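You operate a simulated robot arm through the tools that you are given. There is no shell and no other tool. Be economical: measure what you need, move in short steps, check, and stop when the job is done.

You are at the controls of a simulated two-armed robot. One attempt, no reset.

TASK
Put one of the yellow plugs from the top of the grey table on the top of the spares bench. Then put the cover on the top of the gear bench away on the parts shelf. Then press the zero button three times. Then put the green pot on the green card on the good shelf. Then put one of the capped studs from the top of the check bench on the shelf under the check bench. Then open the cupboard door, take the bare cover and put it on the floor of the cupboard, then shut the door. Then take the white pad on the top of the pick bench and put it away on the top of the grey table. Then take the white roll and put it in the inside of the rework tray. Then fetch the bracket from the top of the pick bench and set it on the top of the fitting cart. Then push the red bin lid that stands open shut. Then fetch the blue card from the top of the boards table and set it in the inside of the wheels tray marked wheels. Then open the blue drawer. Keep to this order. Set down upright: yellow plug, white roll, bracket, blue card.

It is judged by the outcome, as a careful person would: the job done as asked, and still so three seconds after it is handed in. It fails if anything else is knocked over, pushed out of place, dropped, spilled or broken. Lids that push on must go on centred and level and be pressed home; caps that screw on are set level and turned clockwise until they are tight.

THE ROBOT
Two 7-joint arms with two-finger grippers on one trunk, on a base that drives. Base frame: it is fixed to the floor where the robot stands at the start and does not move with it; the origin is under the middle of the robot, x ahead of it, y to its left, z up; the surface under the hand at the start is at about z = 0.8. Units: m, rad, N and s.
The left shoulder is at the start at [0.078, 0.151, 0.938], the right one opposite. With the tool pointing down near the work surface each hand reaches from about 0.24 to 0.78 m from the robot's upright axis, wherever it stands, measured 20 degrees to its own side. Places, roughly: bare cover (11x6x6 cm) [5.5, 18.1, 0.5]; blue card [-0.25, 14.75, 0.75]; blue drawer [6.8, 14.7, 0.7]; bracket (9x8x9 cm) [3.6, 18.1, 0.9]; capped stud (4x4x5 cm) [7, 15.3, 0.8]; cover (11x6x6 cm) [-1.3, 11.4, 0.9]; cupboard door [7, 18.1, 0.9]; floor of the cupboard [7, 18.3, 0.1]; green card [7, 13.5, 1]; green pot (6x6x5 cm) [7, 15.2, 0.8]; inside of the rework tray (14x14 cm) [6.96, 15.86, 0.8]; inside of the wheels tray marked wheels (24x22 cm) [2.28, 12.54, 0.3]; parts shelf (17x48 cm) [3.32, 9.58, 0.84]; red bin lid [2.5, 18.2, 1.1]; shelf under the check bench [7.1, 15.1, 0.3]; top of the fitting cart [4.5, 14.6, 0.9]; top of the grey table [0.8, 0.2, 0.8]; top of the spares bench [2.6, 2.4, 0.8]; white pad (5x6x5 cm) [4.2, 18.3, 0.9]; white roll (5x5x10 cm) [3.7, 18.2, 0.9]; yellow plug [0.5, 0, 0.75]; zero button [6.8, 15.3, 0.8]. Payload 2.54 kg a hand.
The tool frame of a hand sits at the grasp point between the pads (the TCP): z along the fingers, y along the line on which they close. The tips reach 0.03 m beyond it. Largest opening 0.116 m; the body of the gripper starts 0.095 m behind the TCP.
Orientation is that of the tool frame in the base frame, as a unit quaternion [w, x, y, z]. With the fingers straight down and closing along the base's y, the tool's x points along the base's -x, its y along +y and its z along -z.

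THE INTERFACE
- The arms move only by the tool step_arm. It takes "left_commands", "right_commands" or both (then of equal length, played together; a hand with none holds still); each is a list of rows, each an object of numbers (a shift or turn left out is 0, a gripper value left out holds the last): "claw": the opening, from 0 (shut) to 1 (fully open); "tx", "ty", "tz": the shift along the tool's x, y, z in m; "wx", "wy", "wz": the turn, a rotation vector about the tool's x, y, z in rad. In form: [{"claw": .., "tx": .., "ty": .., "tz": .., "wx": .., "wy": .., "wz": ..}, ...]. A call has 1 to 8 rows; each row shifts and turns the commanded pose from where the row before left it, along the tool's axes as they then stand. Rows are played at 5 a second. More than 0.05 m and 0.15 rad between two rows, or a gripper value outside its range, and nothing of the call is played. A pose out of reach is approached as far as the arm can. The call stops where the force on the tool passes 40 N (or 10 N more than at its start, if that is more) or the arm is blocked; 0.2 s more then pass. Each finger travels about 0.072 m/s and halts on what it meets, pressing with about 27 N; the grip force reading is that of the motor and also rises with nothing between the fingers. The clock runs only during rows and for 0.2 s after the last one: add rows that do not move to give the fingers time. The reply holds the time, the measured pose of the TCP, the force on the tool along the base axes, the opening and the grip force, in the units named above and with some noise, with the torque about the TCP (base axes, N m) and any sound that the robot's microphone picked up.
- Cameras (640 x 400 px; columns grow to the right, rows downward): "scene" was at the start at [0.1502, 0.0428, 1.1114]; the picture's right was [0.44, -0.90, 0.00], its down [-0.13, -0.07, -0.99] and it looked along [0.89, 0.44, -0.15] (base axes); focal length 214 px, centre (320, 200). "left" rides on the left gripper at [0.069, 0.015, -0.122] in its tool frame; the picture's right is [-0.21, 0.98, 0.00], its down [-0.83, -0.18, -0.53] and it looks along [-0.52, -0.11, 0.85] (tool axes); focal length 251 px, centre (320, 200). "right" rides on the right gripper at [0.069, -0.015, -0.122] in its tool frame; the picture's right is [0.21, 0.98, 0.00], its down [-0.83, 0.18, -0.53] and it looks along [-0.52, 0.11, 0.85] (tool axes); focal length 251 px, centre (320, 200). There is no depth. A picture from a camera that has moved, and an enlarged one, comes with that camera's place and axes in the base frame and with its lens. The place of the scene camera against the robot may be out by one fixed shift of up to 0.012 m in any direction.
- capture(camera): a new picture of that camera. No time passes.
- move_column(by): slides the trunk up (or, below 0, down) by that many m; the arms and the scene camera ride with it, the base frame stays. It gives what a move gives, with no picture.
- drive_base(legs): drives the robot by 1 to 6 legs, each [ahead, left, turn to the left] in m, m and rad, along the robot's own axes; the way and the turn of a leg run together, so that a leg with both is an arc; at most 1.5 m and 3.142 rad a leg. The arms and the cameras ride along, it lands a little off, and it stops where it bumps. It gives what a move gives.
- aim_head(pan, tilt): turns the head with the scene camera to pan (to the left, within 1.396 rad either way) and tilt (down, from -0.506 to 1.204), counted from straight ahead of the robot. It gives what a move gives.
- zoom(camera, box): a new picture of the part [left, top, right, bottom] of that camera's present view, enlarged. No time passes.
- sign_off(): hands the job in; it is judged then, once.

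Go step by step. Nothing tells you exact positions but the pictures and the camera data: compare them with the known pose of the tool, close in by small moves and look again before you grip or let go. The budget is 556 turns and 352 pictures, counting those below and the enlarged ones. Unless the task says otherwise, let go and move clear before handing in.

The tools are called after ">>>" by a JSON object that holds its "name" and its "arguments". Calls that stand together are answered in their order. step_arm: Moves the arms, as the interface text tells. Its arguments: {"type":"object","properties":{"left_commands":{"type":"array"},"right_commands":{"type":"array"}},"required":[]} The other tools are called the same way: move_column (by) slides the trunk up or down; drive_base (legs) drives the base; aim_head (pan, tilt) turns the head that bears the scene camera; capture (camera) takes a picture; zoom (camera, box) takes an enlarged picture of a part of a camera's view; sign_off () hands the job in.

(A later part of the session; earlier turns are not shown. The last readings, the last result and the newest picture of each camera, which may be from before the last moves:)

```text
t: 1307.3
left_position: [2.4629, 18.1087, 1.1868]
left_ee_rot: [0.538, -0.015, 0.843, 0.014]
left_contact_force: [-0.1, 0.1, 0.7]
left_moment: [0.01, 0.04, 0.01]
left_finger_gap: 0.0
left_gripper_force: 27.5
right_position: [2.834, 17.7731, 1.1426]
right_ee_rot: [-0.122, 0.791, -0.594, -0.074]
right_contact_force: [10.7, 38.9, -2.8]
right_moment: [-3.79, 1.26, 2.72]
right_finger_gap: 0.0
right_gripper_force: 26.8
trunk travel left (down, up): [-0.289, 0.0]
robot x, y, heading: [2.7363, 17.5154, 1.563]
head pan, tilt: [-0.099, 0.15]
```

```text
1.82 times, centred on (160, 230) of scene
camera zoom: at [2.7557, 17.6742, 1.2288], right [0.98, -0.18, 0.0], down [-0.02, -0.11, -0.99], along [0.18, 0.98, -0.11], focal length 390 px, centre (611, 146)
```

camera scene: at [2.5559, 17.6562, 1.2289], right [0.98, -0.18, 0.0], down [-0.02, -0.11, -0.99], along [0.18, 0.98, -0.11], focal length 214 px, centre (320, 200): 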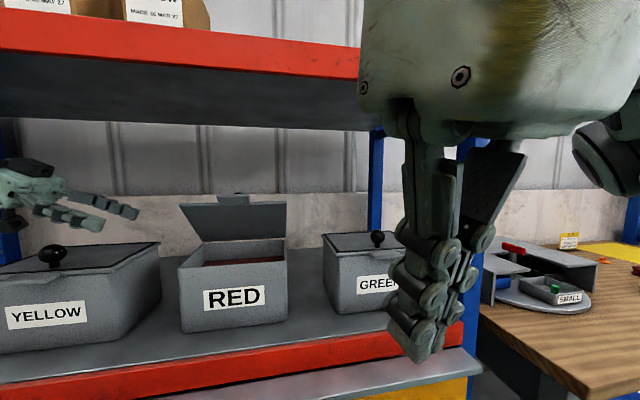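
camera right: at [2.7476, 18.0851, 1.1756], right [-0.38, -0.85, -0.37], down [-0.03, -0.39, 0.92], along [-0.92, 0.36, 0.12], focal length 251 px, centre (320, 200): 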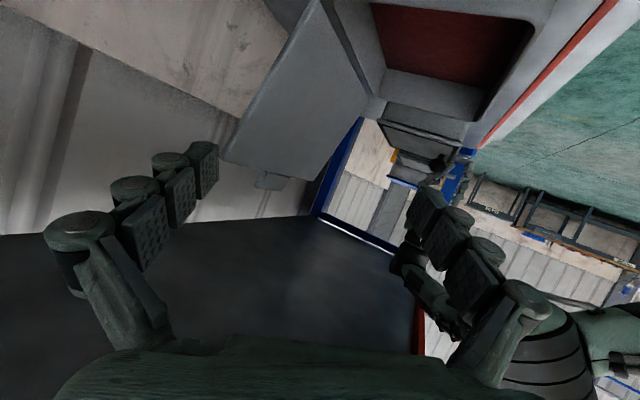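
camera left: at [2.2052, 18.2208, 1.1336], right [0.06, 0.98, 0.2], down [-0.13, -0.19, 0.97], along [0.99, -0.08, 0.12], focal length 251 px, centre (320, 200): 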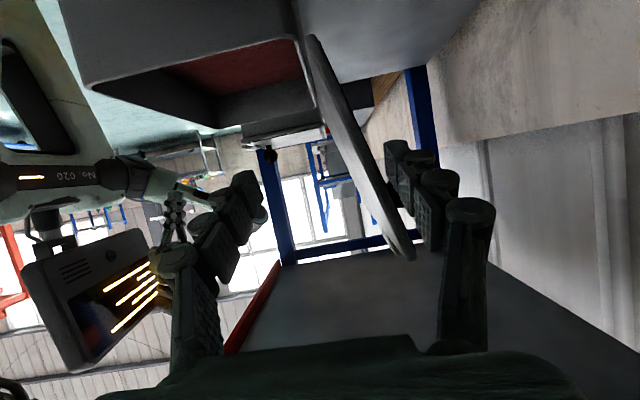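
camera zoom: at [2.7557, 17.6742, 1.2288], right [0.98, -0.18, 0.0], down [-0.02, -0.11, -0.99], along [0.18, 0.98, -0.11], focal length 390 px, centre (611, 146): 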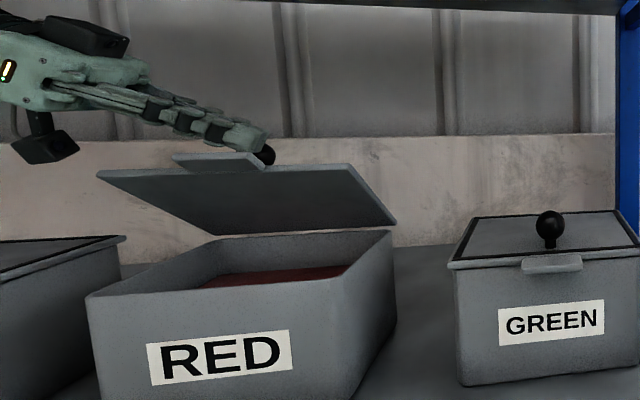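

The fingers are above the lid. I press down in steps.

>>> {"name": "step_arm", "arguments": {"left_commands": [{"tx": 0.0181, "tz": 0.0084}, {"tx": 0.0181, "tz": 0.0084}, {"tx": 0.0181, "tz": 0.0084}, {"tx": 0.0136, "tz": 0.0063}, {}]}}

>>> {"name": "zoom", "arguments": {"camera": "scene", "box": [0, 120, 320, 340]}}

```text
t: 1308.5
left_position: [2.4636, 18.1093, 1.1117]
left_ee_rot: [0.537, -0.015, 0.843, 0.014]
left_contact_force: [0.1, 0.1, 0.5]
left_moment: [0.02, 0.0, 0.03]
left_finger_gap: 0.0
left_gripper_force: 26.6
right_position: [2.8338, 17.7737, 1.1422]
right_ee_rot: [-0.123, 0.792, -0.593, -0.076]
right_contact_force: [4.0, 35.0, -5.2]
right_moment: [-2.99, 0.63, 1.7]
right_finger_gap: 0.0
right_gripper_force: 27.4
trunk travel left (down, up): [-0.289, 0.0]
robot x, y, heading: [2.7387, 17.5138, 1.558]
head pan, tilt: [-0.099, 0.15]
```

```text
1.82 times, centred on (160, 230) of scene
camera zoom: at [2.7556, 17.6739, 1.2287], right [0.98, -0.18, 0.0], down [-0.02, -0.11, -0.99], along [0.18, 0.98, -0.11], focal length 390 px, centre (611, 146)
```

zoom: 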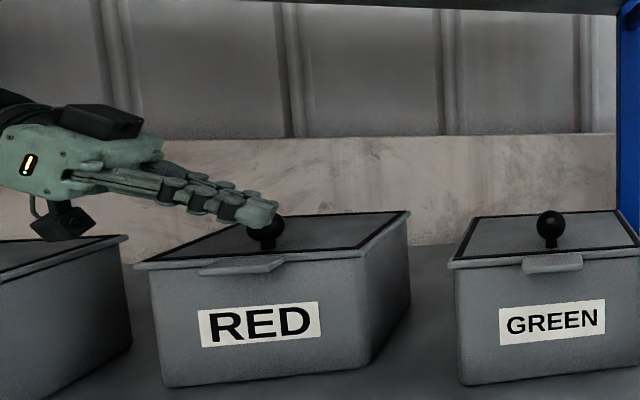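

The RED lid is shut. I lift off, back away and straighten both hands.

>>> {"name": "step_arm", "arguments": {"left_commands": [{"tx": -0.0363, "tz": -0.0168}, {"tx": -0.0181, "tz": -0.0084}]}}

>>> {"name": "drive_base", "arguments": {"legs": [[-0.6, 0, 0]]}}

>>> {"name": "step_arm", "arguments": {"left_commands": [{"wy": 0.14}, {"wy": 0.14}, {"wy": 0.14}, {"wy": 0.14}, {"wy": 0.14}, {"wy": 0.14}, {"wy": 0.14}, {"wy": 0.1}], "right_commands": [{"tx": -0.045}, {"tx": -0.045}, {"tx": -0.03}, {"wy": 0.145}, {"wy": 0.145}, {"wz": 0.15}, {"wz": 0.15}, {}]}}

>>> {"name": "capture", "arguments": {"camera": "scene"}}

```text
t: 1309.1
left_position: [2.4633, 18.108, 1.1706]
left_ee_rot: [0.538, -0.015, 0.843, 0.013]
left_contact_force: [-0.5, 0.0, -0.8]
left_moment: [0.0, 0.03, 0.05]
left_finger_gap: 0.0
left_gripper_force: 27.2
right_position: [2.8341, 17.7743, 1.1424]
right_ee_rot: [-0.122, 0.792, -0.593, -0.075]
right_contact_force: [8.4, 38.5, -4.4]
right_moment: [-3.55, 1.06, 2.43]
right_finger_gap: 0.0001
right_gripper_force: 27.3
trunk travel left (down, up): [-0.289, 0.0]
robot x, y, heading: [2.7396, 17.5149, 1.561]
head pan, tilt: [-0.099, 0.15]
```

```text
t: 1312.5
left_position: [2.4579, 17.5051, 1.1705]
left_ee_rot: [0.538, -0.012, 0.843, 0.012]
left_contact_force: [-0.5, 0.4, -0.2]
left_moment: [0.0, 0.02, -0.01]
left_finger_gap: 0.0
left_gripper_force: 27.3
right_position: [2.8256, 17.1678, 1.1428]
right_ee_rot: [-0.123, 0.789, -0.597, -0.075]
right_contact_force: [8.7, 37.2, -4.3]
right_moment: [-3.36, 0.91, 2.12]
right_finger_gap: 0.0
right_gripper_force: 26.6
trunk travel left (down, up): [-0.289, 0.0]
robot x, y, heading: [2.7263, 16.9137, 1.55]
head pan, tilt: [-0.099, 0.15]
```

```text
t: 1314.3
left_position: [2.459, 17.5051, 1.1707]
left_ee_rot: [0.027, -0.016, 0.999, 0.003]
left_contact_force: [-0.1, 0.3, 0.4]
left_moment: [0.0, 0.0, 0.0]
left_finger_gap: 0.0001
left_gripper_force: 27.1
right_position: [2.7926, 17.2796, 1.1734]
right_ee_rot: [0.042, -0.692, 0.72, -0.034]
right_contact_force: [0.7, 0.0, 0.4]
right_moment: [0.04, 0.02, 0.0]
right_finger_gap: 0.0001
right_gripper_force: 27.3
trunk travel left (down, up): [-0.289, 0.0]
robot x, y, heading: [2.729, 16.9074, 1.552]
head pan, tilt: [-0.099, 0.15]
```

```text
49 pictures are left
camera scene: at [2.7407, 17.0714, 1.2254], right [0.99, -0.12, 0.0], down [-0.02, -0.15, -0.99], along [0.12, 0.98, -0.15], focal length 214 px, centre (320, 200)
```

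scene: 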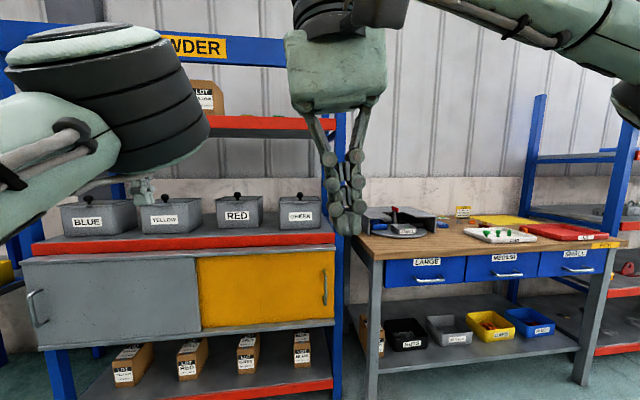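

All bins are closed. Next, the blue card on the boards table near (-0.25, 14.75). I drive west and then south to its north side.

>>> {"name": "drive_base", "arguments": {"legs": [[0.18, 0, 0.02], [0, 0, 1.57], [1.5, 0, 0], [1.45, 0, 0], [0, 0, 1.57]]}}

>>> {"name": "aim_head", "arguments": {"pan": 0.0, "tilt": 0.3}}

>>> {"name": "capture", "arguments": {"camera": "scene"}}

```text
t: 1337.2
left_position: [0.0615, 16.5635, 1.1722]
left_ee_rot: [0.003, 1.0, 0.008, -0.027]
left_contact_force: [-0.1, -0.2, 0.7]
left_moment: [0.02, 0.0, -0.02]
left_finger_gap: 0.0
left_gripper_force: 27.1
right_position: [-0.2695, 16.7941, 1.1747]
right_ee_rot: [-0.035, 0.724, 0.687, -0.042]
right_contact_force: [0.1, 0.8, 0.6]
right_moment: [-0.01, 0.01, -0.02]
right_finger_gap: 0.0001
right_gripper_force: 26.5
trunk travel left (down, up): [-0.289, 0.0]
robot x, y, heading: [-0.202, 17.1621, -1.608]
head pan, tilt: [-0.099, 0.15]
```

```text
t: 1337.9
left_position: [0.0618, 16.5635, 1.1709]
left_ee_rot: [0.004, 1.0, 0.008, -0.028]
left_contact_force: [-0.2, 0.3, 0.6]
left_moment: [0.0, 0.0, -0.01]
left_finger_gap: 0.0
left_gripper_force: 27.2
right_position: [-0.2689, 16.7948, 1.1741]
right_ee_rot: [-0.035, 0.724, 0.687, -0.042]
right_contact_force: [0.2, 0.0, -0.8]
right_moment: [-0.01, 0.02, 0.03]
right_finger_gap: 0.0
right_gripper_force: 27.5
trunk travel left (down, up): [-0.289, 0.0]
robot x, y, heading: [-0.202, 17.1623, -1.608]
head pan, tilt: [0.0, 0.3]
```

```text
48 pictures are left
camera scene: at [-0.2069, 17.0037, 1.2115], right [-1.0, 0.04, 0.0], down [0.01, 0.29, -0.96], along [-0.03, -0.95, -0.3], focal length 214 px, centre (320, 200)
```

scene: 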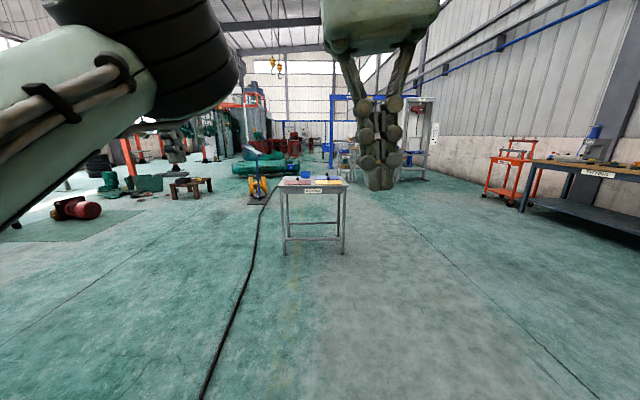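

>>> {"name": "drive_base", "arguments": {"legs": [[1.45, 0.05, 0.037]]}}

>>> {"name": "aim_head", "arguments": {"pan": -0.15, "tilt": 0.55}}

>>> {"name": "capture", "arguments": {"camera": "scene"}}

```text
t: 1345.0
left_position: [0.1133, 15.1434, 1.1716]
left_ee_rot: [0.005, 0.999, 0.028, -0.027]
left_contact_force: [-1.1, -0.3, 0.4]
left_moment: [0.04, 0.02, 0.02]
left_finger_gap: 0.0
left_gripper_force: 27.5
right_position: [-0.2266, 15.3618, 1.1727]
right_ee_rot: [-0.034, 0.712, 0.7, -0.041]
right_contact_force: [-0.1, -0.1, 0.1]
right_moment: [0.0, 0.01, 0.02]
right_finger_gap: 0.0
right_gripper_force: 27.1
trunk travel left (down, up): [-0.289, 0.0]
robot x, y, heading: [-0.171, 15.7327, -1.569]
head pan, tilt: [0.0, 0.3]
```

```text
t: 1345.8
left_position: [0.1132, 15.1429, 1.1714]
left_ee_rot: [0.004, 0.999, 0.029, -0.029]
left_contact_force: [0.8, 0.0, 0.4]
left_moment: [0.03, -0.01, 0.03]
left_finger_gap: 0.0
left_gripper_force: 26.9
right_position: [-0.2268, 15.3619, 1.1742]
right_ee_rot: [-0.034, 0.711, 0.701, -0.042]
right_contact_force: [0.3, -0.4, -0.3]
right_moment: [0.02, -0.01, 0.0]
right_finger_gap: 0.0
right_gripper_force: 26.8
trunk travel left (down, up): [-0.289, 0.0]
robot x, y, heading: [-0.1687, 15.7297, -1.567]
head pan, tilt: [-0.15, 0.55]
```

```text
47 pictures are left
camera scene: at [-0.1855, 15.578, 1.1886], right [-0.99, 0.15, 0.0], down [0.08, 0.52, -0.85], along [-0.12, -0.84, -0.52], focal length 214 px, centre (320, 200)
```

scene: 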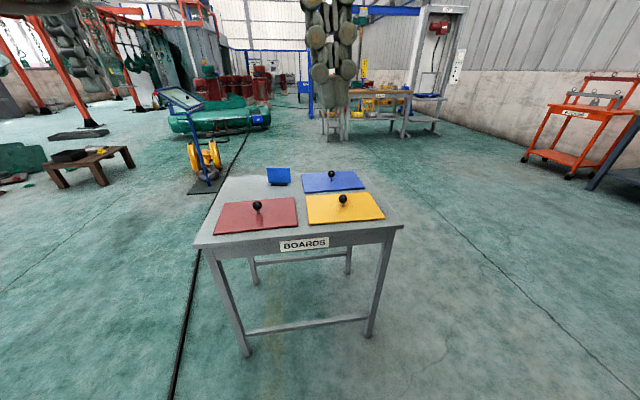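

>>> {"name": "zoom", "arguments": {"camera": "scene", "box": [190, 140, 410, 270]}}

```text
2.91 times, centred on (300, 205) of scene
camera zoom: at [-0.1855, 15.578, 1.1886], right [-0.99, 0.15, 0.0], down [0.08, 0.52, -0.85], along [-0.12, -0.84, -0.52], focal length 624 px, centre (378, 186)
```

zoom: 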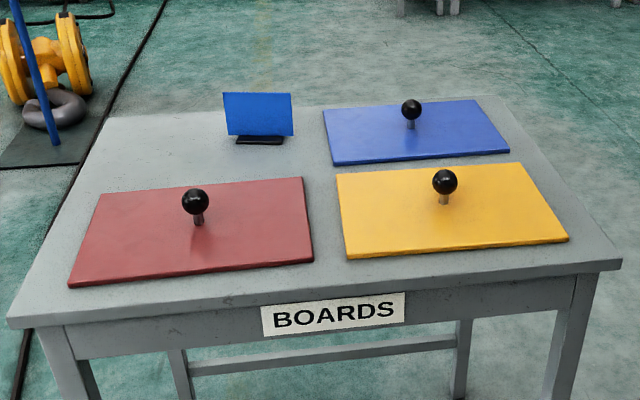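

The blue card is the small standing one with a black foot, near (-0.12, 14.70). The left hand already closes along y. I lower the trunk and move up to the table.

>>> {"name": "move_column", "arguments": {"by": -0.17}}

>>> {"name": "drive_base", "arguments": {"legs": [[0, -0.23, 0], [0.28, 0, 0]]}}

>>> {"name": "step_arm", "arguments": {"left_commands": [{"claw": 0.6, "ty": 0.04}, {"ty": 0.04}, {"ty": 0.03}, {}]}}

>>> {"name": "capture", "arguments": {"camera": "left"}}

```text
t: 1347.7
left_position: [0.1143, 15.142, 1.0019]
left_ee_rot: [0.004, 0.999, 0.028, -0.028]
left_contact_force: [0.6, -0.2, 0.3]
left_moment: [0.0, -0.02, -0.03]
left_finger_gap: 0.0
left_gripper_force: 26.9
right_position: [-0.2277, 15.361, 1.0045]
right_ee_rot: [-0.034, 0.711, 0.701, -0.042]
right_contact_force: [-0.9, 0.3, 0.3]
right_moment: [-0.01, 0.0, 0.02]
right_finger_gap: 0.0
right_gripper_force: 26.3
trunk travel left (down, up): [-0.119, 0.17]
robot x, y, heading: [-0.1732, 15.7375, -1.565]
head pan, tilt: [-0.15, 0.55]
```

```text
t: 1352.1
left_position: [-0.1141, 14.8635, 1.0018]
left_ee_rot: [0.004, 0.999, 0.03, -0.027]
left_contact_force: [0.1, -0.6, 0.2]
left_moment: [-0.02, -0.03, 0.02]
left_finger_gap: 0.0
left_gripper_force: 26.7
right_position: [-0.4566, 15.0807, 1.005]
right_ee_rot: [-0.034, 0.709, 0.703, -0.042]
right_contact_force: [0.1, -0.5, -0.2]
right_moment: [0.02, 0.02, -0.01]
right_finger_gap: 0.0002
right_gripper_force: 26.7
trunk travel left (down, up): [-0.119, 0.17]
robot x, y, heading: [-0.4036, 15.4516, -1.56]
head pan, tilt: [-0.15, 0.55]
```

```text
t: 1353.1
left_position: [-0.1101, 14.7933, 1.0007]
left_ee_rot: [0.006, 0.999, 0.03, -0.028]
left_contact_force: [-0.3, -0.7, 0.0]
left_moment: [0.0, -0.02, -0.02]
left_finger_gap: 0.0694
left_gripper_force: 0.1
left hand out of reach, approached as far as the arm can: row 2, 3
right_position: [-0.4577, 15.0796, 1.0055]
right_ee_rot: [-0.034, 0.709, 0.703, -0.042]
right_contact_force: [0.2, -0.2, 0.9]
right_moment: [0.01, 0.02, 0.02]
right_finger_gap: 0.0
right_gripper_force: 26.9
trunk travel left (down, up): [-0.119, 0.17]
robot x, y, heading: [-0.4038, 15.4555, -1.561]
head pan, tilt: [-0.15, 0.55]
```

```text
45 pictures are left
camera left: at [-0.034, 14.7835, 1.1185], right [-0.15, -0.99, 0.02], down [-0.81, 0.14, 0.58], along [-0.57, 0.07, -0.82], focal length 251 px, centre (320, 200)
```

left: 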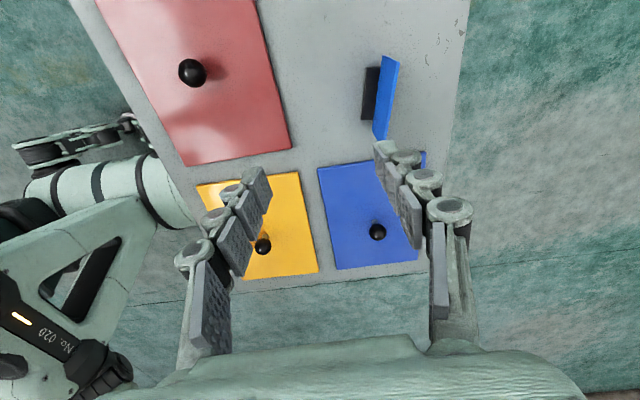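

The card's long side is turned about 19° from x; its centre is near (-0.124, 14.717). I rotate the left hand to match, lower it and move over the card.

>>> {"name": "step_arm", "arguments": {"left_commands": [{"wz": 0.13}, {"wz": 0.13}, {"wz": 0.125}, {"tz": 0.045}, {"tz": 0.045}, {"ty": 0.038, "tx": 0.005}, {"ty": 0.038, "tx": 0.006}, {}]}}

>>> {"name": "capture", "arguments": {"camera": "left"}}

```text
t: 1354.9
left_position: [-0.1287, 14.7437, 0.9126]
left_ee_rot: [0.009, 0.986, -0.161, -0.027]
left_contact_force: [0.0, -0.2, 0.4]
left_moment: [0.0, -0.01, -0.02]
left_finger_gap: 0.0698
left_gripper_force: 0.0
left hand out of reach, approached as far as the arm can: row 7
right_position: [-0.4566, 15.0807, 1.0036]
right_ee_rot: [-0.034, 0.709, 0.703, -0.043]
right_contact_force: [0.6, -0.5, 0.6]
right_moment: [0.02, 0.01, 0.0]
right_finger_gap: 0.0
right_gripper_force: 26.7
trunk travel left (down, up): [-0.119, 0.17]
robot x, y, heading: [-0.4015, 15.4541, -1.556]
head pan, tilt: [-0.15, 0.55]
```

```text
44 pictures are left
camera left: at [-0.0607, 14.7078, 1.031], right [-0.51, -0.86, 0.04], down [-0.7, 0.44, 0.57], along [-0.5, 0.27, -0.82], focal length 251 px, centre (320, 200)
```

left: 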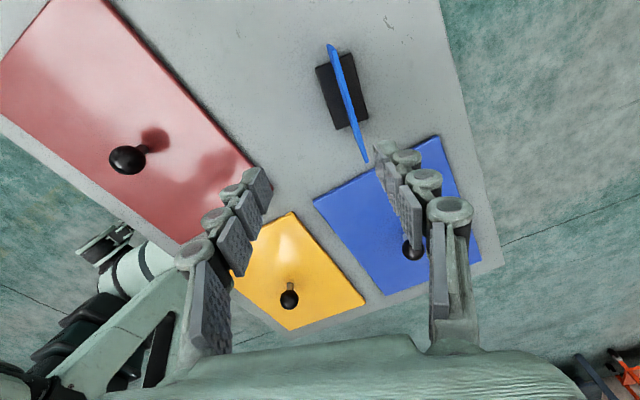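

>>> {"name": "move_column", "arguments": {"by": -0.06}}

>>> {"name": "step_arm", "arguments": {"left_commands": [{"ty": 0.016, "tx": 0.007}, {"ty": 0.015, "tx": 0.007}, {}]}}

>>> {"name": "capture", "arguments": {"camera": "left"}}

```text
t: 1355.9
left_position: [-0.1282, 14.7439, 0.852]
left_ee_rot: [0.01, 0.986, -0.162, -0.027]
left_contact_force: [-0.4, -0.1, -0.6]
left_moment: [-0.03, 0.03, -0.03]
left_finger_gap: 0.0696
left_gripper_force: 0.1
right_position: [-0.4556, 15.0794, 0.9452]
right_ee_rot: [-0.033, 0.709, 0.703, -0.042]
right_contact_force: [-0.8, 0.6, -1.1]
right_moment: [0.04, 0.03, -0.02]
right_finger_gap: 0.0
right_gripper_force: 26.7
trunk travel left (down, up): [-0.059, 0.23]
robot x, y, heading: [-0.4046, 15.4539, -1.567]
head pan, tilt: [-0.15, 0.55]
```

```text
t: 1356.7
left_position: [-0.1297, 14.7385, 0.8515]
left_ee_rot: [0.009, 0.987, -0.161, -0.026]
left_contact_force: [0.4, 0.0, 0.3]
left_moment: [-0.01, 0.03, 0.0]
left_finger_gap: 0.0696
left_gripper_force: 0.0
left hand out of reach, approached as far as the arm can: row 1, 2
right_position: [-0.457, 15.079, 0.9444]
right_ee_rot: [-0.034, 0.709, 0.703, -0.042]
right_contact_force: [0.1, 0.1, 0.4]
right_moment: [0.0, 0.01, -0.02]
right_finger_gap: 0.0
right_gripper_force: 27.2
trunk travel left (down, up): [-0.059, 0.23]
robot x, y, heading: [-0.4011, 15.4511, -1.563]
head pan, tilt: [-0.15, 0.55]
```

```text
43 pictures are left
camera left: at [-0.0608, 14.7032, 0.971], right [-0.51, -0.86, 0.04], down [-0.69, 0.44, 0.57], along [-0.5, 0.27, -0.82], focal length 251 px, centre (320, 200)
```

left: 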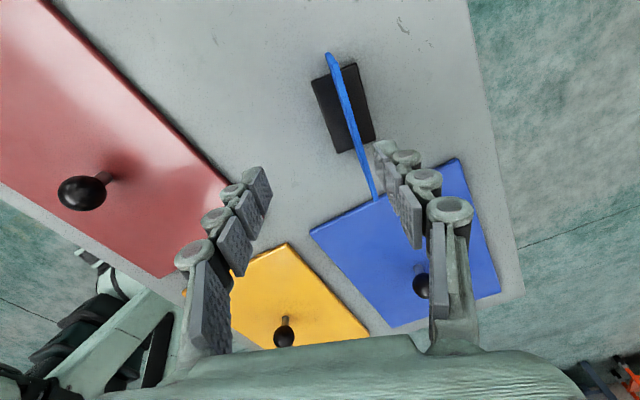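

>>> {"name": "drive_base", "arguments": {"legs": [[0.031, 0.013, 0]]}}

>>> {"name": "capture", "arguments": {"camera": "left"}}

```text
t: 1357.6
left_position: [-0.1142, 14.7081, 0.8515]
left_ee_rot: [0.01, 0.987, -0.16, -0.027]
left_contact_force: [0.1, -0.1, 0.9]
left_moment: [0.02, 0.0, 0.0]
left_finger_gap: 0.0697
left_gripper_force: 0.1
right_position: [-0.4436, 15.0486, 0.9442]
right_ee_rot: [-0.034, 0.709, 0.703, -0.043]
right_contact_force: [-0.5, 0.2, -0.7]
right_moment: [0.03, 0.0, 0.0]
right_finger_gap: 0.0003
right_gripper_force: 26.7
trunk travel left (down, up): [-0.059, 0.23]
robot x, y, heading: [-0.3898, 15.4197, -1.565]
head pan, tilt: [-0.15, 0.55]
```

```text
42 pictures are left
camera left: at [-0.0473, 14.672, 0.9706], right [-0.51, -0.86, 0.04], down [-0.69, 0.44, 0.57], along [-0.5, 0.27, -0.82], focal length 251 px, centre (320, 200)
```

left: 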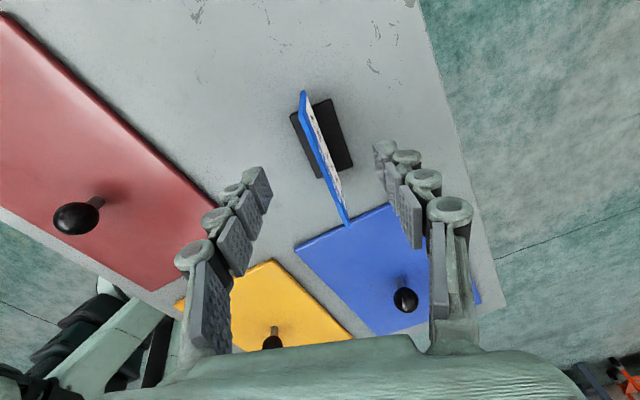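

The card stands between the fingers. I descend 4.5 cm and close.

>>> {"name": "step_arm", "arguments": {"left_commands": [{"tz": 0.022}, {"tz": 0.022}, {}, {"claw": 0.02}, {}, {}, {}, {}]}}

>>> {"name": "step_arm", "arguments": {"left_commands": [{"tz": -0.03}, {"tz": -0.03}, {"tz": -0.03}, {}]}}

>>> {"name": "capture", "arguments": {"camera": "left"}}

```text
t: 1359.4
left_position: [-0.1161, 14.7073, 0.8079]
left_ee_rot: [0.01, 0.986, -0.161, -0.026]
left_contact_force: [0.0, -0.1, 2.1]
left_moment: [0.06, -0.04, -0.02]
left_finger_gap: 0.0059
left_gripper_force: 26.6
right_position: [-0.4432, 15.049, 0.9446]
right_ee_rot: [-0.034, 0.71, 0.702, -0.043]
right_contact_force: [-0.1, 0.7, -0.2]
right_moment: [-0.04, -0.04, 0.01]
right_finger_gap: 0.0
right_gripper_force: 26.8
trunk travel left (down, up): [-0.059, 0.23]
robot x, y, heading: [-0.3912, 15.4195, -1.566]
head pan, tilt: [-0.15, 0.55]
```

```text
t: 1360.4
left_position: [-0.1153, 14.7225, 0.8841]
left_ee_rot: [0.009, 0.987, -0.161, -0.026]
left_contact_force: [-0.4, -0.6, 0.4]
left_moment: [0.01, -0.04, -0.01]
left_finger_gap: 0.0061
left_gripper_force: 27.1
left hand out of reach, approached as far as the arm can: row 2, 3
right_position: [-0.4423, 15.0501, 0.945]
right_ee_rot: [-0.034, 0.71, 0.703, -0.043]
right_contact_force: [0.6, -0.5, -0.3]
right_moment: [0.01, -0.06, -0.03]
right_finger_gap: 0.0001
right_gripper_force: 27.0
trunk travel left (down, up): [-0.059, 0.23]
robot x, y, heading: [-0.3864, 15.4209, -1.561]
head pan, tilt: [-0.15, 0.55]
```

```text
41 pictures are left
camera left: at [-0.0474, 14.687, 1.0032], right [-0.51, -0.86, 0.04], down [-0.7, 0.44, 0.57], along [-0.5, 0.27, -0.82], focal length 251 px, centre (320, 200)
```

left: 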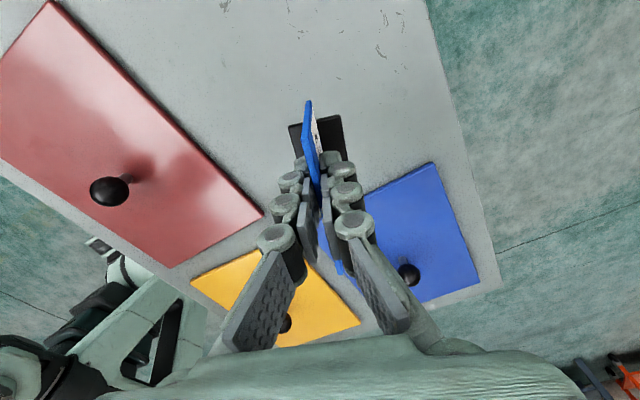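

The card is held. I raise the trunk, back off and drive east across the floor cable, then south to the low wooden bench.

>>> {"name": "move_column", "arguments": {"by": 0.12}}

>>> {"name": "drive_base", "arguments": {"legs": [[-0.45, 0, 0], [0, 1.0, 0], [0, 1.0, 0]]}}

>>> {"name": "drive_base", "arguments": {"legs": [[1.1, 0, 0], [1.0, 0, 0], [0, 0.6, 0]]}}

>>> {"name": "aim_head", "arguments": {"pan": 0.1, "tilt": 0.6}}

>>> {"name": "capture", "arguments": {"camera": "scene"}}

```text
t: 1361.9
left_position: [-0.1139, 14.7216, 1.004]
left_ee_rot: [0.007, 0.987, -0.16, -0.027]
left_contact_force: [-0.1, 0.0, 0.2]
left_moment: [0.0, -0.01, -0.03]
left_finger_gap: 0.0059
left_gripper_force: 26.4
right_position: [-0.4437, 15.0487, 1.0643]
right_ee_rot: [-0.033, 0.71, 0.702, -0.042]
right_contact_force: [-0.4, 0.4, -0.8]
right_moment: [0.04, 0.03, 0.03]
right_finger_gap: 0.0
right_gripper_force: 26.8
trunk travel left (down, up): [-0.179, 0.11]
robot x, y, heading: [-0.3939, 15.4198, -1.556]
head pan, tilt: [-0.15, 0.55]
```

```text
t: 1383.4
left_position: [1.8497, 15.1958, 1.0038]
left_ee_rot: [0.009, 0.986, -0.164, -0.026]
left_contact_force: [0.1, 0.5, -1.0]
left_moment: [0.01, 0.03, 0.0]
left_finger_gap: 0.0058
left_gripper_force: 26.6
right_position: [1.5233, 15.5251, 1.0643]
right_ee_rot: [-0.034, 0.711, 0.701, -0.042]
right_contact_force: [-0.2, -0.3, -0.1]
right_moment: [0.02, -0.01, 0.0]
right_finger_gap: 0.0
right_gripper_force: 26.8
trunk travel left (down, up): [-0.179, 0.11]
robot x, y, heading: [1.5772, 15.8917, -1.569]
head pan, tilt: [-0.15, 0.55]
```

```text
t: 1399.8
left_position: [2.4302, 13.0892, 1.0044]
left_ee_rot: [0.008, 0.986, -0.163, -0.026]
left_contact_force: [0.3, -0.2, -0.1]
left_moment: [-0.03, 0.0, -0.03]
left_finger_gap: 0.006
left_gripper_force: 27.2
right_position: [2.1043, 13.4164, 1.0644]
right_ee_rot: [-0.034, 0.711, 0.701, -0.043]
right_contact_force: [0.3, 0.1, 0.2]
right_moment: [0.02, 0.04, -0.02]
right_finger_gap: 0.0
right_gripper_force: 26.0
trunk travel left (down, up): [-0.179, 0.11]
robot x, y, heading: [2.1576, 13.7833, -1.576]
head pan, tilt: [-0.15, 0.55]
```

```text
t: 1400.5
left_position: [2.43, 13.0901, 1.0022]
left_ee_rot: [0.01, 0.986, -0.163, -0.027]
left_contact_force: [0.4, -0.6, -1.6]
left_moment: [-0.01, 0.02, 0.01]
left_finger_gap: 0.0062
left_gripper_force: 27.3
right_position: [2.1036, 13.4168, 1.0637]
right_ee_rot: [-0.034, 0.71, 0.702, -0.042]
right_contact_force: [-0.1, 0.3, 0.7]
right_moment: [0.02, 0.02, 0.03]
right_finger_gap: 0.0
right_gripper_force: 27.2
trunk travel left (down, up): [-0.179, 0.11]
robot x, y, heading: [2.1593, 13.7884, -1.57]
head pan, tilt: [0.099, 0.6]
```

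```text
40 pictures are left
camera scene: at [2.1674, 13.634, 1.074], right [-0.99, -0.1, 0.0], down [-0.06, 0.56, -0.83], along [0.09, -0.82, -0.56], focal length 214 px, centre (320, 200)
```

scene: 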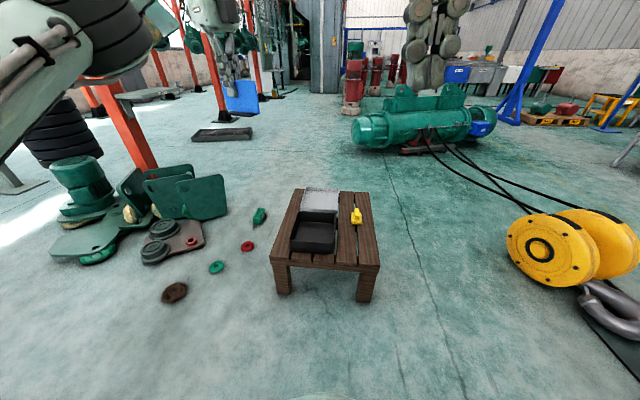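

>>> {"name": "zoom", "arguments": {"camera": "scene", "box": [255, 175, 395, 285]}}

```text
3.64 times, centred on (325, 230) of scene
camera zoom: at [2.1674, 13.634, 1.074], right [-0.99, -0.1, 0.0], down [-0.06, 0.56, -0.83], along [0.09, -0.82, -0.56], focal length 780 px, centre (302, 91)
```

zoom: 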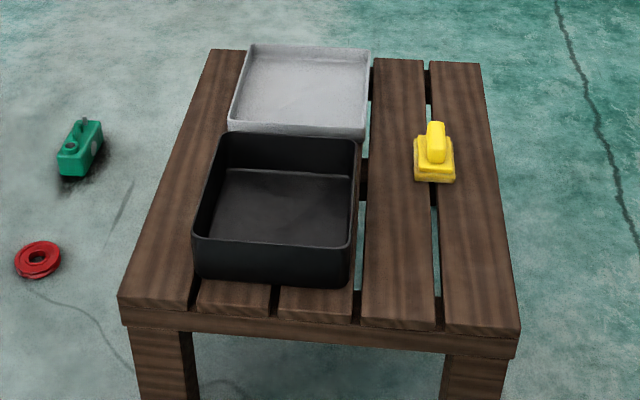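

The grey tray at (2.287, 12.54) matches the wheels tray. It is easier to reach from the south, so I go around through the gap west of the bench.

>>> {"name": "drive_base", "arguments": {"legs": [[0, -0.58, 0], [1.0, 0, 0], [1.05, 0, 0], [0, 0.95, 0]]}}

>>> {"name": "drive_base", "arguments": {"legs": [[0, 0, 3.14]]}}

>>> {"name": "aim_head", "arguments": {"pan": 0.2, "tilt": 0.8}}

>>> {"name": "capture", "arguments": {"camera": "scene"}}

```text
t: 1425.7
left_position: [2.9201, 11.1242, 1.004]
left_ee_rot: [0.009, 0.991, -0.131, -0.027]
left_contact_force: [0.0, -0.1, -0.4]
left_moment: [0.0, 0.01, 0.05]
left_finger_gap: 0.0059
left_gripper_force: 26.8
right_position: [2.574, 11.4313, 1.0643]
right_ee_rot: [-0.032, 0.688, 0.724, -0.043]
right_contact_force: [0.5, -0.2, 0.0]
right_moment: [0.02, -0.02, 0.02]
right_finger_gap: 0.0
right_gripper_force: 27.2
trunk travel left (down, up): [-0.179, 0.11]
robot x, y, heading: [2.6033, 11.8109, -1.502]
head pan, tilt: [0.099, 0.6]
```

```text
t: 1433.8
left_position: [2.2686, 12.4765, 1.0035]
left_ee_rot: [0.027, 0.117, 0.993, 0.01]
left_contact_force: [0.2, -0.6, -0.4]
left_moment: [-0.01, 0.03, 0.0]
left_finger_gap: 0.0057
left_gripper_force: 26.8
right_position: [2.623, 12.1822, 1.0639]
right_ee_rot: [-0.044, 0.734, -0.677, 0.032]
right_contact_force: [0.1, 1.1, 0.3]
right_moment: [0.04, -0.03, 0.0]
right_finger_gap: 0.0
right_gripper_force: 27.4
trunk travel left (down, up): [-0.179, 0.11]
robot x, y, heading: [2.6062, 11.8065, 1.67]
head pan, tilt: [0.099, 0.6]
```

```text
t: 1434.5
left_position: [2.27, 12.4768, 1.0042]
left_ee_rot: [0.026, 0.116, 0.993, 0.01]
left_contact_force: [-0.4, 1.0, -0.5]
left_moment: [0.0, -0.01, 0.0]
left_finger_gap: 0.0062
left_gripper_force: 27.0
right_position: [2.623, 12.1805, 1.065]
right_ee_rot: [-0.044, 0.734, -0.677, 0.032]
right_contact_force: [-0.5, -0.4, 0.1]
right_moment: [0.0, -0.02, -0.03]
right_finger_gap: 0.0
right_gripper_force: 26.7
trunk travel left (down, up): [-0.179, 0.11]
robot x, y, heading: [2.6103, 11.8048, 1.669]
head pan, tilt: [0.201, 0.799]
```

```text
38 pictures are left
camera scene: at [2.5737, 11.9529, 1.0572], right [0.96, 0.3, 0.0], down [0.21, -0.68, -0.7], along [-0.21, 0.67, -0.72], focal length 214 px, centre (320, 200)
```

scene: 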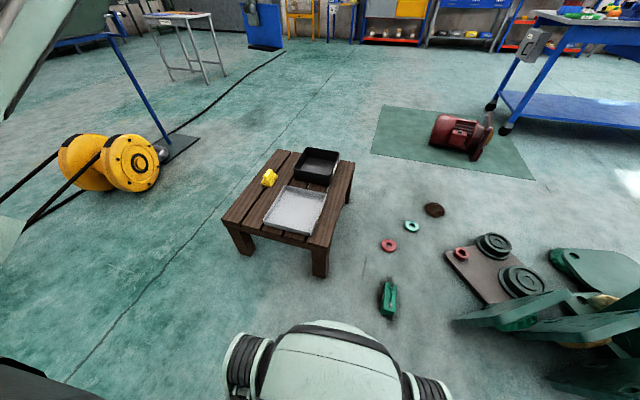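

>>> {"name": "zoom", "arguments": {"camera": "scene", "box": [220, 130, 370, 280]}}

```text
2.67 times, centred on (295, 205) of scene
camera zoom: at [2.5737, 11.9529, 1.0572], right [0.96, 0.3, 0.0], down [0.21, -0.68, -0.7], along [-0.21, 0.67, -0.72], focal length 572 px, centre (387, 187)
```

zoom: 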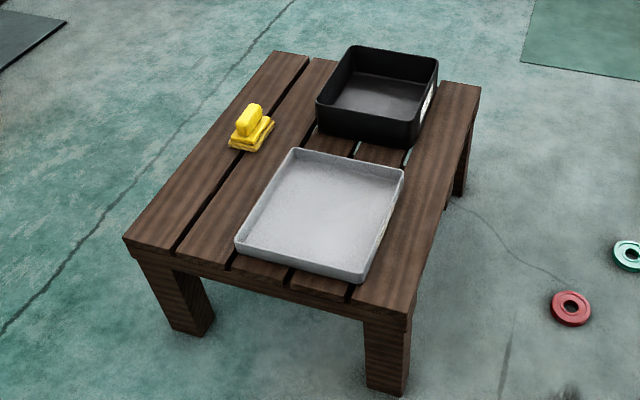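

The card is almost above the grey tray (centre ≈ (2.276, 12.53)). I lower the trunk, then the arm.

>>> {"name": "move_column", "arguments": {"by": -0.175}}

>>> {"name": "step_arm", "arguments": {"left_commands": [{"tz": 0.045}, {"tz": 0.045}, {"tz": 0.045}, {"tz": 0.045}, {"tz": 0.045}, {"tz": 0.045}, {}]}}

>>> {"name": "capture", "arguments": {"camera": "left"}}

```text
t: 1436.4
left_position: [2.2694, 12.4768, 0.8284]
left_ee_rot: [0.026, 0.115, 0.993, 0.009]
left_contact_force: [0.8, 0.1, 0.5]
left_moment: [0.01, -0.01, 0.03]
left_finger_gap: 0.0058
left_gripper_force: 26.8
right_position: [2.6243, 12.1822, 0.8886]
right_ee_rot: [-0.044, 0.734, -0.677, 0.032]
right_contact_force: [-0.4, 0.1, -0.8]
right_moment: [-0.02, -0.01, 0.01]
right_finger_gap: 0.0003
right_gripper_force: 26.8
trunk travel left (down, up): [-0.004, 0.285]
robot x, y, heading: [2.6059, 11.8075, 1.671]
head pan, tilt: [0.201, 0.799]
```

```text
t: 1438.0
left_position: [2.2757, 12.5436, 0.5764]
left_ee_rot: [0.028, 0.116, 0.993, 0.009]
left_contact_force: [0.1, 1.1, -0.9]
left_moment: [0.03, -0.01, 0.01]
left_finger_gap: 0.006
left_gripper_force: 26.5
left hand out of reach, approached as far as the arm can: row 1, 2, 3, 4, 5, 6
right_position: [2.6237, 12.1811, 0.8892]
right_ee_rot: [-0.044, 0.735, -0.676, 0.033]
right_contact_force: [0.2, 0.4, -0.5]
right_moment: [-0.02, 0.01, 0.02]
right_finger_gap: 0.0
right_gripper_force: 27.3
trunk travel left (down, up): [-0.004, 0.285]
robot x, y, heading: [2.6055, 11.804, 1.676]
head pan, tilt: [0.201, 0.799]
```

```text
36 pictures are left
camera left: at [2.2059, 12.5727, 0.6948], right [0.43, 0.9, 0.03], down [0.73, -0.37, 0.57], along [0.53, -0.22, -0.82], focal length 251 px, centre (320, 200)
```

left: 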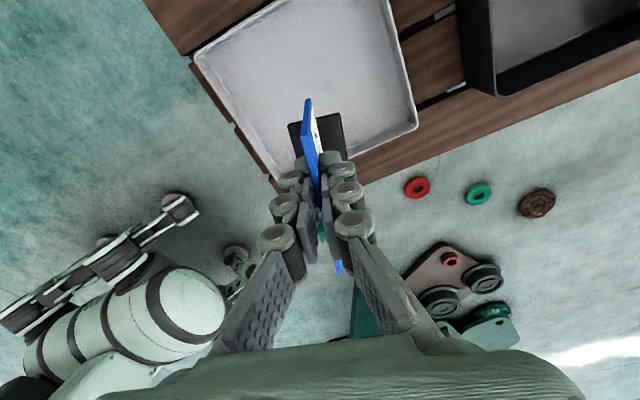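

The tray is right below. I continue down.

>>> {"name": "step_arm", "arguments": {"left_commands": [{"tz": 0.045}, {"tz": 0.045}, {"tz": 0.04}, {}]}}

>>> {"name": "capture", "arguments": {"camera": "left"}}

```text
t: 1439.0
left_position: [2.2816, 12.5425, 0.4502]
left_ee_rot: [0.027, 0.115, 0.993, 0.01]
left_contact_force: [0.2, 0.2, -0.2]
left_moment: [-0.01, -0.01, 0.0]
left_finger_gap: 0.0062
left_gripper_force: 26.9
left hand out of reach, approached as far as the arm can: row 1, 2, 3
right_position: [2.6242, 12.1816, 0.8884]
right_ee_rot: [-0.043, 0.734, -0.677, 0.032]
right_contact_force: [0.2, 0.4, 0.5]
right_moment: [0.0, 0.01, 0.02]
right_finger_gap: 0.0
right_gripper_force: 27.5
trunk travel left (down, up): [-0.004, 0.285]
robot x, y, heading: [2.6059, 11.8076, 1.667]
head pan, tilt: [0.201, 0.799]
```

```text
35 pictures are left
camera left: at [2.2107, 12.5708, 0.5689], right [0.43, 0.9, 0.04], down [0.73, -0.37, 0.57], along [0.53, -0.22, -0.82], focal length 251 px, centre (320, 200)
```

left: 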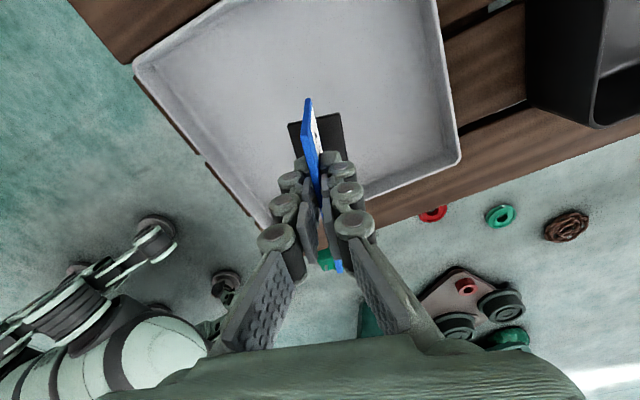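

>>> {"name": "step_arm", "arguments": {"left_commands": [{"tz": 0.03}, {"tz": 0.012}, {"tz": 0.006}, {"tz": 0.006}, {"tz": 0.006}, {}]}}

>>> {"name": "zoom", "arguments": {"camera": "left", "box": [230, 70, 410, 230]}}

```text
t: 1440.4
left_position: [2.2865, 12.5319, 0.3902]
left_ee_rot: [0.027, 0.116, 0.993, 0.01]
left_contact_force: [-0.2, -0.1, -0.4]
left_moment: [0.01, 0.04, -0.01]
left_finger_gap: 0.0059
left_gripper_force: 27.4
left hand out of reach, approached as far as the arm can: row 1, 3
right_position: [2.6246, 12.1816, 0.8901]
right_ee_rot: [-0.044, 0.734, -0.677, 0.032]
right_contact_force: [-0.5, -0.4, -0.4]
right_moment: [0.03, 0.0, 0.0]
right_finger_gap: 0.0001
right_gripper_force: 27.0
trunk travel left (down, up): [-0.004, 0.285]
robot x, y, heading: [2.6046, 11.8096, 1.671]
head pan, tilt: [0.201, 0.799]
```

```text
2.50 times, centred on (320, 150) of left
camera zoom: at [2.2166, 12.5613, 0.5077], right [0.43, 0.9, 0.04], down [0.73, -0.37, 0.57], along [0.53, -0.22, -0.82], focal length 629 px, centre (320, 325)
```

zoom: 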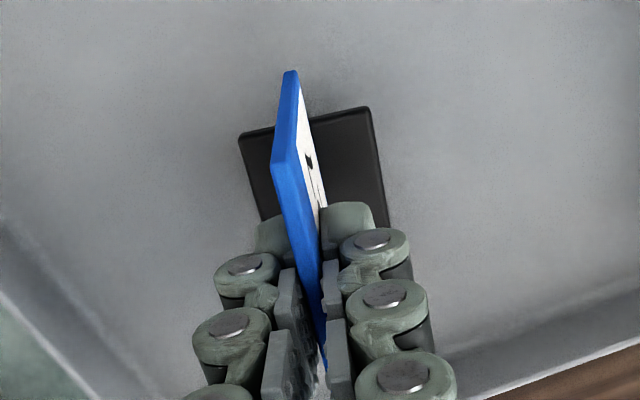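

>>> {"name": "step_arm", "arguments": {"left_commands": [{"tz": 0.006}, {"tz": 0.006}, {"tz": 0.005}, {"tz": 0.005}, {"tz": 0.005}, {}]}}

```text
t: 1441.8
left_position: [2.2872, 12.5292, 0.3723]
left_ee_rot: [0.023, 0.116, 0.993, 0.016]
left_contact_force: [-2.7, 2.2, 31.0]
left_moment: [-0.52, 0.04, -0.02]
left_finger_gap: 0.0057
left_gripper_force: 26.7
left hand out of reach, approached as far as the arm can: row 1, 3
right_position: [2.6248, 12.1804, 0.8909]
right_ee_rot: [-0.044, 0.735, -0.676, 0.031]
right_contact_force: [-0.1, 0.2, 0.0]
right_moment: [-0.01, -0.02, 0.01]
right_finger_gap: 0.0001
right_gripper_force: 26.7
trunk travel left (down, up): [-0.004, 0.285]
robot x, y, heading: [2.6007, 11.8057, 1.67]
head pan, tilt: [0.201, 0.799]
```

Contact at 31 N, which also seats the foot. I ease off, release and lift.

>>> {"name": "step_arm", "arguments": {"left_commands": [{"tz": -0.004}, {"claw": 0.12}, {"claw": 0.25}, {"claw": 0.4}, {}]}}

>>> {"name": "step_arm", "arguments": {"left_commands": [{"tz": -0.04}, {"tz": -0.045}, {"tz": -0.045}, {"tz": -0.045}, {}]}}

>>> {"name": "capture", "arguments": {"camera": "left"}}

```text
t: 1443.0
left_position: [2.2881, 12.5277, 0.3676]
left_ee_rot: [0.027, 0.117, 0.993, 0.01]
left_contact_force: [0.5, 0.2, -0.2]
left_moment: [-0.02, -0.02, -0.01]
left_finger_gap: 0.0464
left_gripper_force: 0.0
right_position: [2.624, 12.182, 0.8879]
right_ee_rot: [-0.045, 0.734, -0.677, 0.031]
right_contact_force: [0.1, -0.6, -0.2]
right_moment: [0.01, 0.0, -0.01]
right_finger_gap: 0.0001
right_gripper_force: 26.4
trunk travel left (down, up): [-0.004, 0.285]
robot x, y, heading: [2.604, 11.8077, 1.671]
head pan, tilt: [0.201, 0.799]
```

```text
t: 1444.2
left_position: [2.2757, 12.5447, 0.5392]
left_ee_rot: [0.027, 0.117, 0.993, 0.007]
left_contact_force: [-0.1, 0.6, 0.4]
left_moment: [-0.02, 0.04, -0.02]
left_finger_gap: 0.0465
left_gripper_force: 0.1
left hand out of reach, approached as far as the arm can: row 1, 2, 3
right_position: [2.6241, 12.181, 0.8882]
right_ee_rot: [-0.043, 0.734, -0.677, 0.033]
right_contact_force: [-0.3, -0.2, 0.3]
right_moment: [0.04, 0.04, 0.0]
right_finger_gap: 0.0
right_gripper_force: 26.9
trunk travel left (down, up): [-0.004, 0.285]
robot x, y, heading: [2.606, 11.8095, 1.668]
head pan, tilt: [0.201, 0.799]
```

```text
33 pictures are left
camera left: at [2.2063, 12.5739, 0.6573], right [0.43, 0.9, 0.03], down [0.73, -0.37, 0.57], along [0.53, -0.22, -0.82], focal length 251 px, centre (320, 200)
```

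left: 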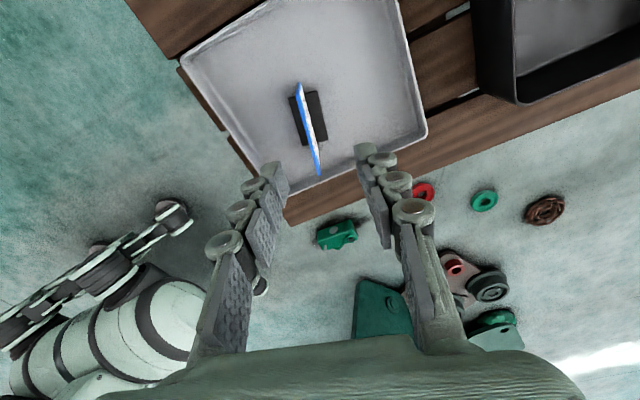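

The card stands upright in the tray. I raise up and leave by the same gap, then drive east towards the check bench for the blue drawer.

>>> {"name": "move_column", "arguments": {"by": 0.25}}

>>> {"name": "step_arm", "arguments": {"left_commands": [{"claw": 0.0, "tz": -0.045}, {"tz": -0.045}, {"tz": -0.045}, {"tz": -0.045}, {"tz": -0.045}, {}]}}

>>> {"name": "drive_base", "arguments": {"legs": [[0, 0, -0.1], [0, 1.03, 0], [0.9, 0, 0], [0.9, 0, 0], [0.1, -0.3, 0], [0, 0, -1.57]]}}

```text
t: 1446.8
left_position: [2.2764, 12.545, 0.7877]
left_ee_rot: [0.027, 0.116, 0.993, 0.008]
left_contact_force: [-0.3, -0.5, -0.3]
left_moment: [-0.03, 0.01, 0.02]
left_finger_gap: 0.0467
left_gripper_force: 0.0
right_position: [2.6243, 12.1808, 1.1386]
right_ee_rot: [-0.043, 0.734, -0.677, 0.032]
right_contact_force: [-0.2, -0.4, 0.1]
right_moment: [0.0, 0.02, 0.01]
right_finger_gap: 0.0
right_gripper_force: 27.2
trunk travel left (down, up): [-0.254, 0.035]
robot x, y, heading: [2.6003, 11.8075, 1.668]
head pan, tilt: [0.201, 0.799]
```

```text
t: 1448.2
left_position: [2.2732, 12.5055, 1.0061]
left_ee_rot: [0.027, 0.116, 0.993, 0.007]
left_contact_force: [0.7, 0.4, -0.8]
left_moment: [-0.04, 0.01, 0.0]
left_finger_gap: 0.0
left_gripper_force: 27.0
left hand out of reach, approached as far as the arm can: row 2, 3, 4, 5
right_position: [2.6236, 12.1828, 1.1382]
right_ee_rot: [-0.043, 0.734, -0.677, 0.034]
right_contact_force: [-0.5, 0.1, 0.2]
right_moment: [-0.05, -0.03, 0.01]
right_finger_gap: 0.0001
right_gripper_force: 27.3
trunk travel left (down, up): [-0.254, 0.035]
robot x, y, heading: [2.6041, 11.8037, 1.673]
head pan, tilt: [0.201, 0.799]
```

```text
t: 1474.3
left_position: [2.6186, 13.9556, 1.0061]
left_ee_rot: [0.024, 0.811, 0.584, -0.013]
left_contact_force: [-0.9, -0.5, 0.1]
left_moment: [-0.01, 0.01, -0.03]
left_finger_gap: 0.0
left_gripper_force: 26.9
right_position: [2.2629, 13.6354, 1.1388]
right_ee_rot: [0.006, 0.004, 0.998, -0.054]
right_contact_force: [-0.8, 0.7, 0.1]
right_moment: [-0.02, -0.01, 0.0]
right_finger_gap: 0.0001
right_gripper_force: 26.9
trunk travel left (down, up): [-0.254, 0.035]
robot x, y, heading: [1.8918, 13.685, 0.011]
head pan, tilt: [0.201, 0.799]
```

>>> {"name": "drive_base", "arguments": {"legs": [[1.15, -0.22, -0.011]]}}

>>> {"name": "aim_head", "arguments": {"pan": -1.39, "tilt": 0.6}}

>>> {"name": "zoom", "arguments": {"camera": "scene", "box": [420, 130, 640, 300]}}

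```text
t: 1478.8
left_position: [3.5176, 13.7907, 1.0031]
left_ee_rot: [0.023, 0.808, 0.589, -0.015]
left_contact_force: [-0.2, 0.8, 0.5]
left_moment: [-0.02, -0.06, 0.02]
left_finger_gap: 0.0001
left_gripper_force: 27.0
right_position: [3.1659, 13.466, 1.1368]
right_ee_rot: [0.004, 0.0, 0.999, -0.054]
right_contact_force: [-0.3, -0.8, 0.1]
right_moment: [0.01, -0.03, 0.01]
right_finger_gap: 0.0
right_gripper_force: 27.3
trunk travel left (down, up): [-0.254, 0.035]
robot x, y, heading: [2.7946, 13.5156, 0.018]
head pan, tilt: [0.201, 0.799]
stopped in leg 1: the robot was blocked; the commanded pose is now the measured one
```

```text
t: 1480.5
left_position: [3.5191, 13.7906, 1.0033]
left_ee_rot: [0.022, 0.808, 0.589, -0.016]
left_contact_force: [0.2, 0.2, 0.3]
left_moment: [-0.01, 0.01, 0.01]
left_finger_gap: 0.0001
left_gripper_force: 27.0
right_position: [3.1677, 13.4653, 1.1369]
right_ee_rot: [0.003, 0.001, 0.999, -0.054]
right_contact_force: [0.3, 0.2, -0.1]
right_moment: [0.03, 0.01, -0.01]
right_finger_gap: 0.0001
right_gripper_force: 27.0
trunk travel left (down, up): [-0.254, 0.035]
robot x, y, heading: [2.796, 13.5146, 0.017]
head pan, tilt: [-1.389, 0.6]
```

```text
2.35 times, centred on (530, 215) of scene
camera zoom: at [2.8788, 13.4317, 1.149], right [-0.98, -0.2, 0.0], down [-0.11, 0.55, -0.83], along [0.17, -0.81, -0.56], focal length 505 px, centre (-174, 165)
```

zoom: 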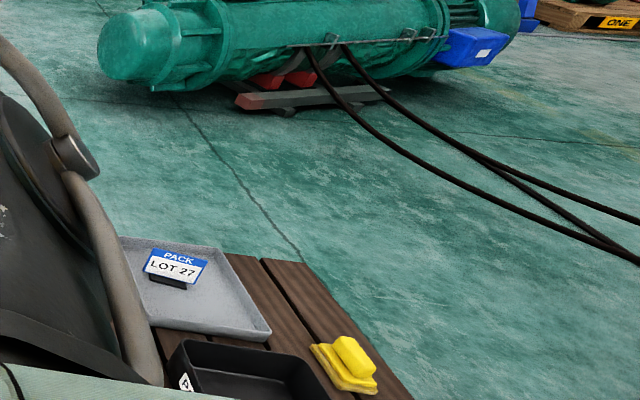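

I bumped something (probably the red motor). Before moving on, I check the labels of the two trays.

>>> {"name": "zoom", "arguments": {"camera": "scene", "box": [440, 270, 540, 340]}}

>>> {"name": "drive_base", "arguments": {"legs": [[-0.1, 0, -0.017]]}}

>>> {"name": "aim_head", "arguments": {"pan": 0.1, "tilt": 0.7}}

>>> {"name": "capture", "arguments": {"camera": "scene"}}

```text
5.71 times, centred on (490, 305) of scene
camera zoom: at [2.8788, 13.4317, 1.149], right [-0.98, -0.2, 0.0], down [-0.11, 0.55, -0.83], along [0.17, -0.81, -0.56], focal length 1226 px, centre (-651, -400)
```

zoom: 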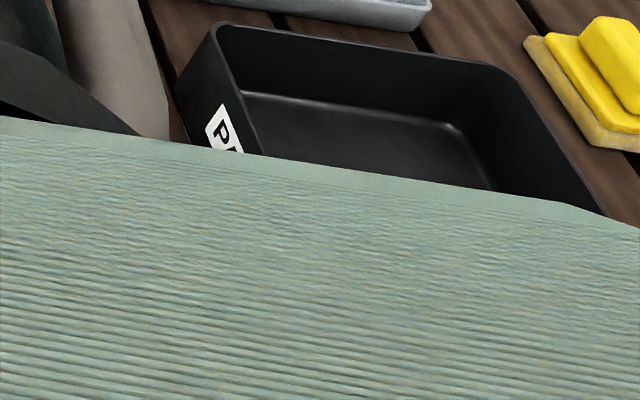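

```text
t: 1481.7
left_position: [3.4187, 13.777, 1.005]
left_ee_rot: [0.023, 0.813, 0.582, -0.016]
left_contact_force: [-0.5, 0.0, 0.4]
left_moment: [-0.03, 0.01, 0.0]
left_finger_gap: 0.0
left_gripper_force: 27.1
right_position: [3.0644, 13.4597, 1.1379]
right_ee_rot: [0.003, 0.008, 0.999, -0.054]
right_contact_force: [-0.9, -0.8, 0.5]
right_moment: [-0.03, -0.04, 0.01]
right_finger_gap: 0.0003
right_gripper_force: 26.9
trunk travel left (down, up): [-0.254, 0.035]
robot x, y, heading: [2.6948, 13.5162, 0.004]
head pan, tilt: [-1.389, 0.6]
```

```text
t: 1483.3
left_position: [3.4194, 13.7761, 1.0043]
left_ee_rot: [0.023, 0.813, 0.582, -0.016]
left_contact_force: [0.3, 0.5, -0.7]
left_moment: [0.01, 0.01, 0.01]
left_finger_gap: 0.0
left_gripper_force: 27.4
right_position: [3.0642, 13.4584, 1.1376]
right_ee_rot: [0.003, 0.009, 0.998, -0.055]
right_contact_force: [-0.1, 0.1, 0.1]
right_moment: [0.02, 0.0, -0.03]
right_finger_gap: 0.0001
right_gripper_force: 27.7
trunk travel left (down, up): [-0.254, 0.035]
robot x, y, heading: [2.6881, 13.5141, 0.001]
head pan, tilt: [0.099, 0.7]
```

```text
30 pictures are left
camera scene: at [2.8424, 13.5247, 1.1404], right [0.1, -0.99, 0.0], down [-0.64, -0.07, -0.76], along [0.76, 0.08, -0.64], focal length 214 px, centre (320, 200)
```

scene: 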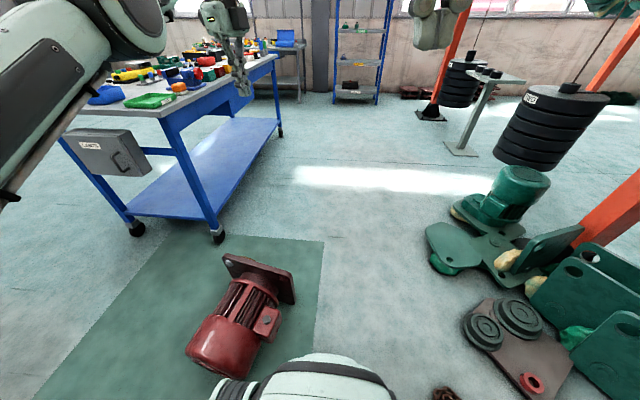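

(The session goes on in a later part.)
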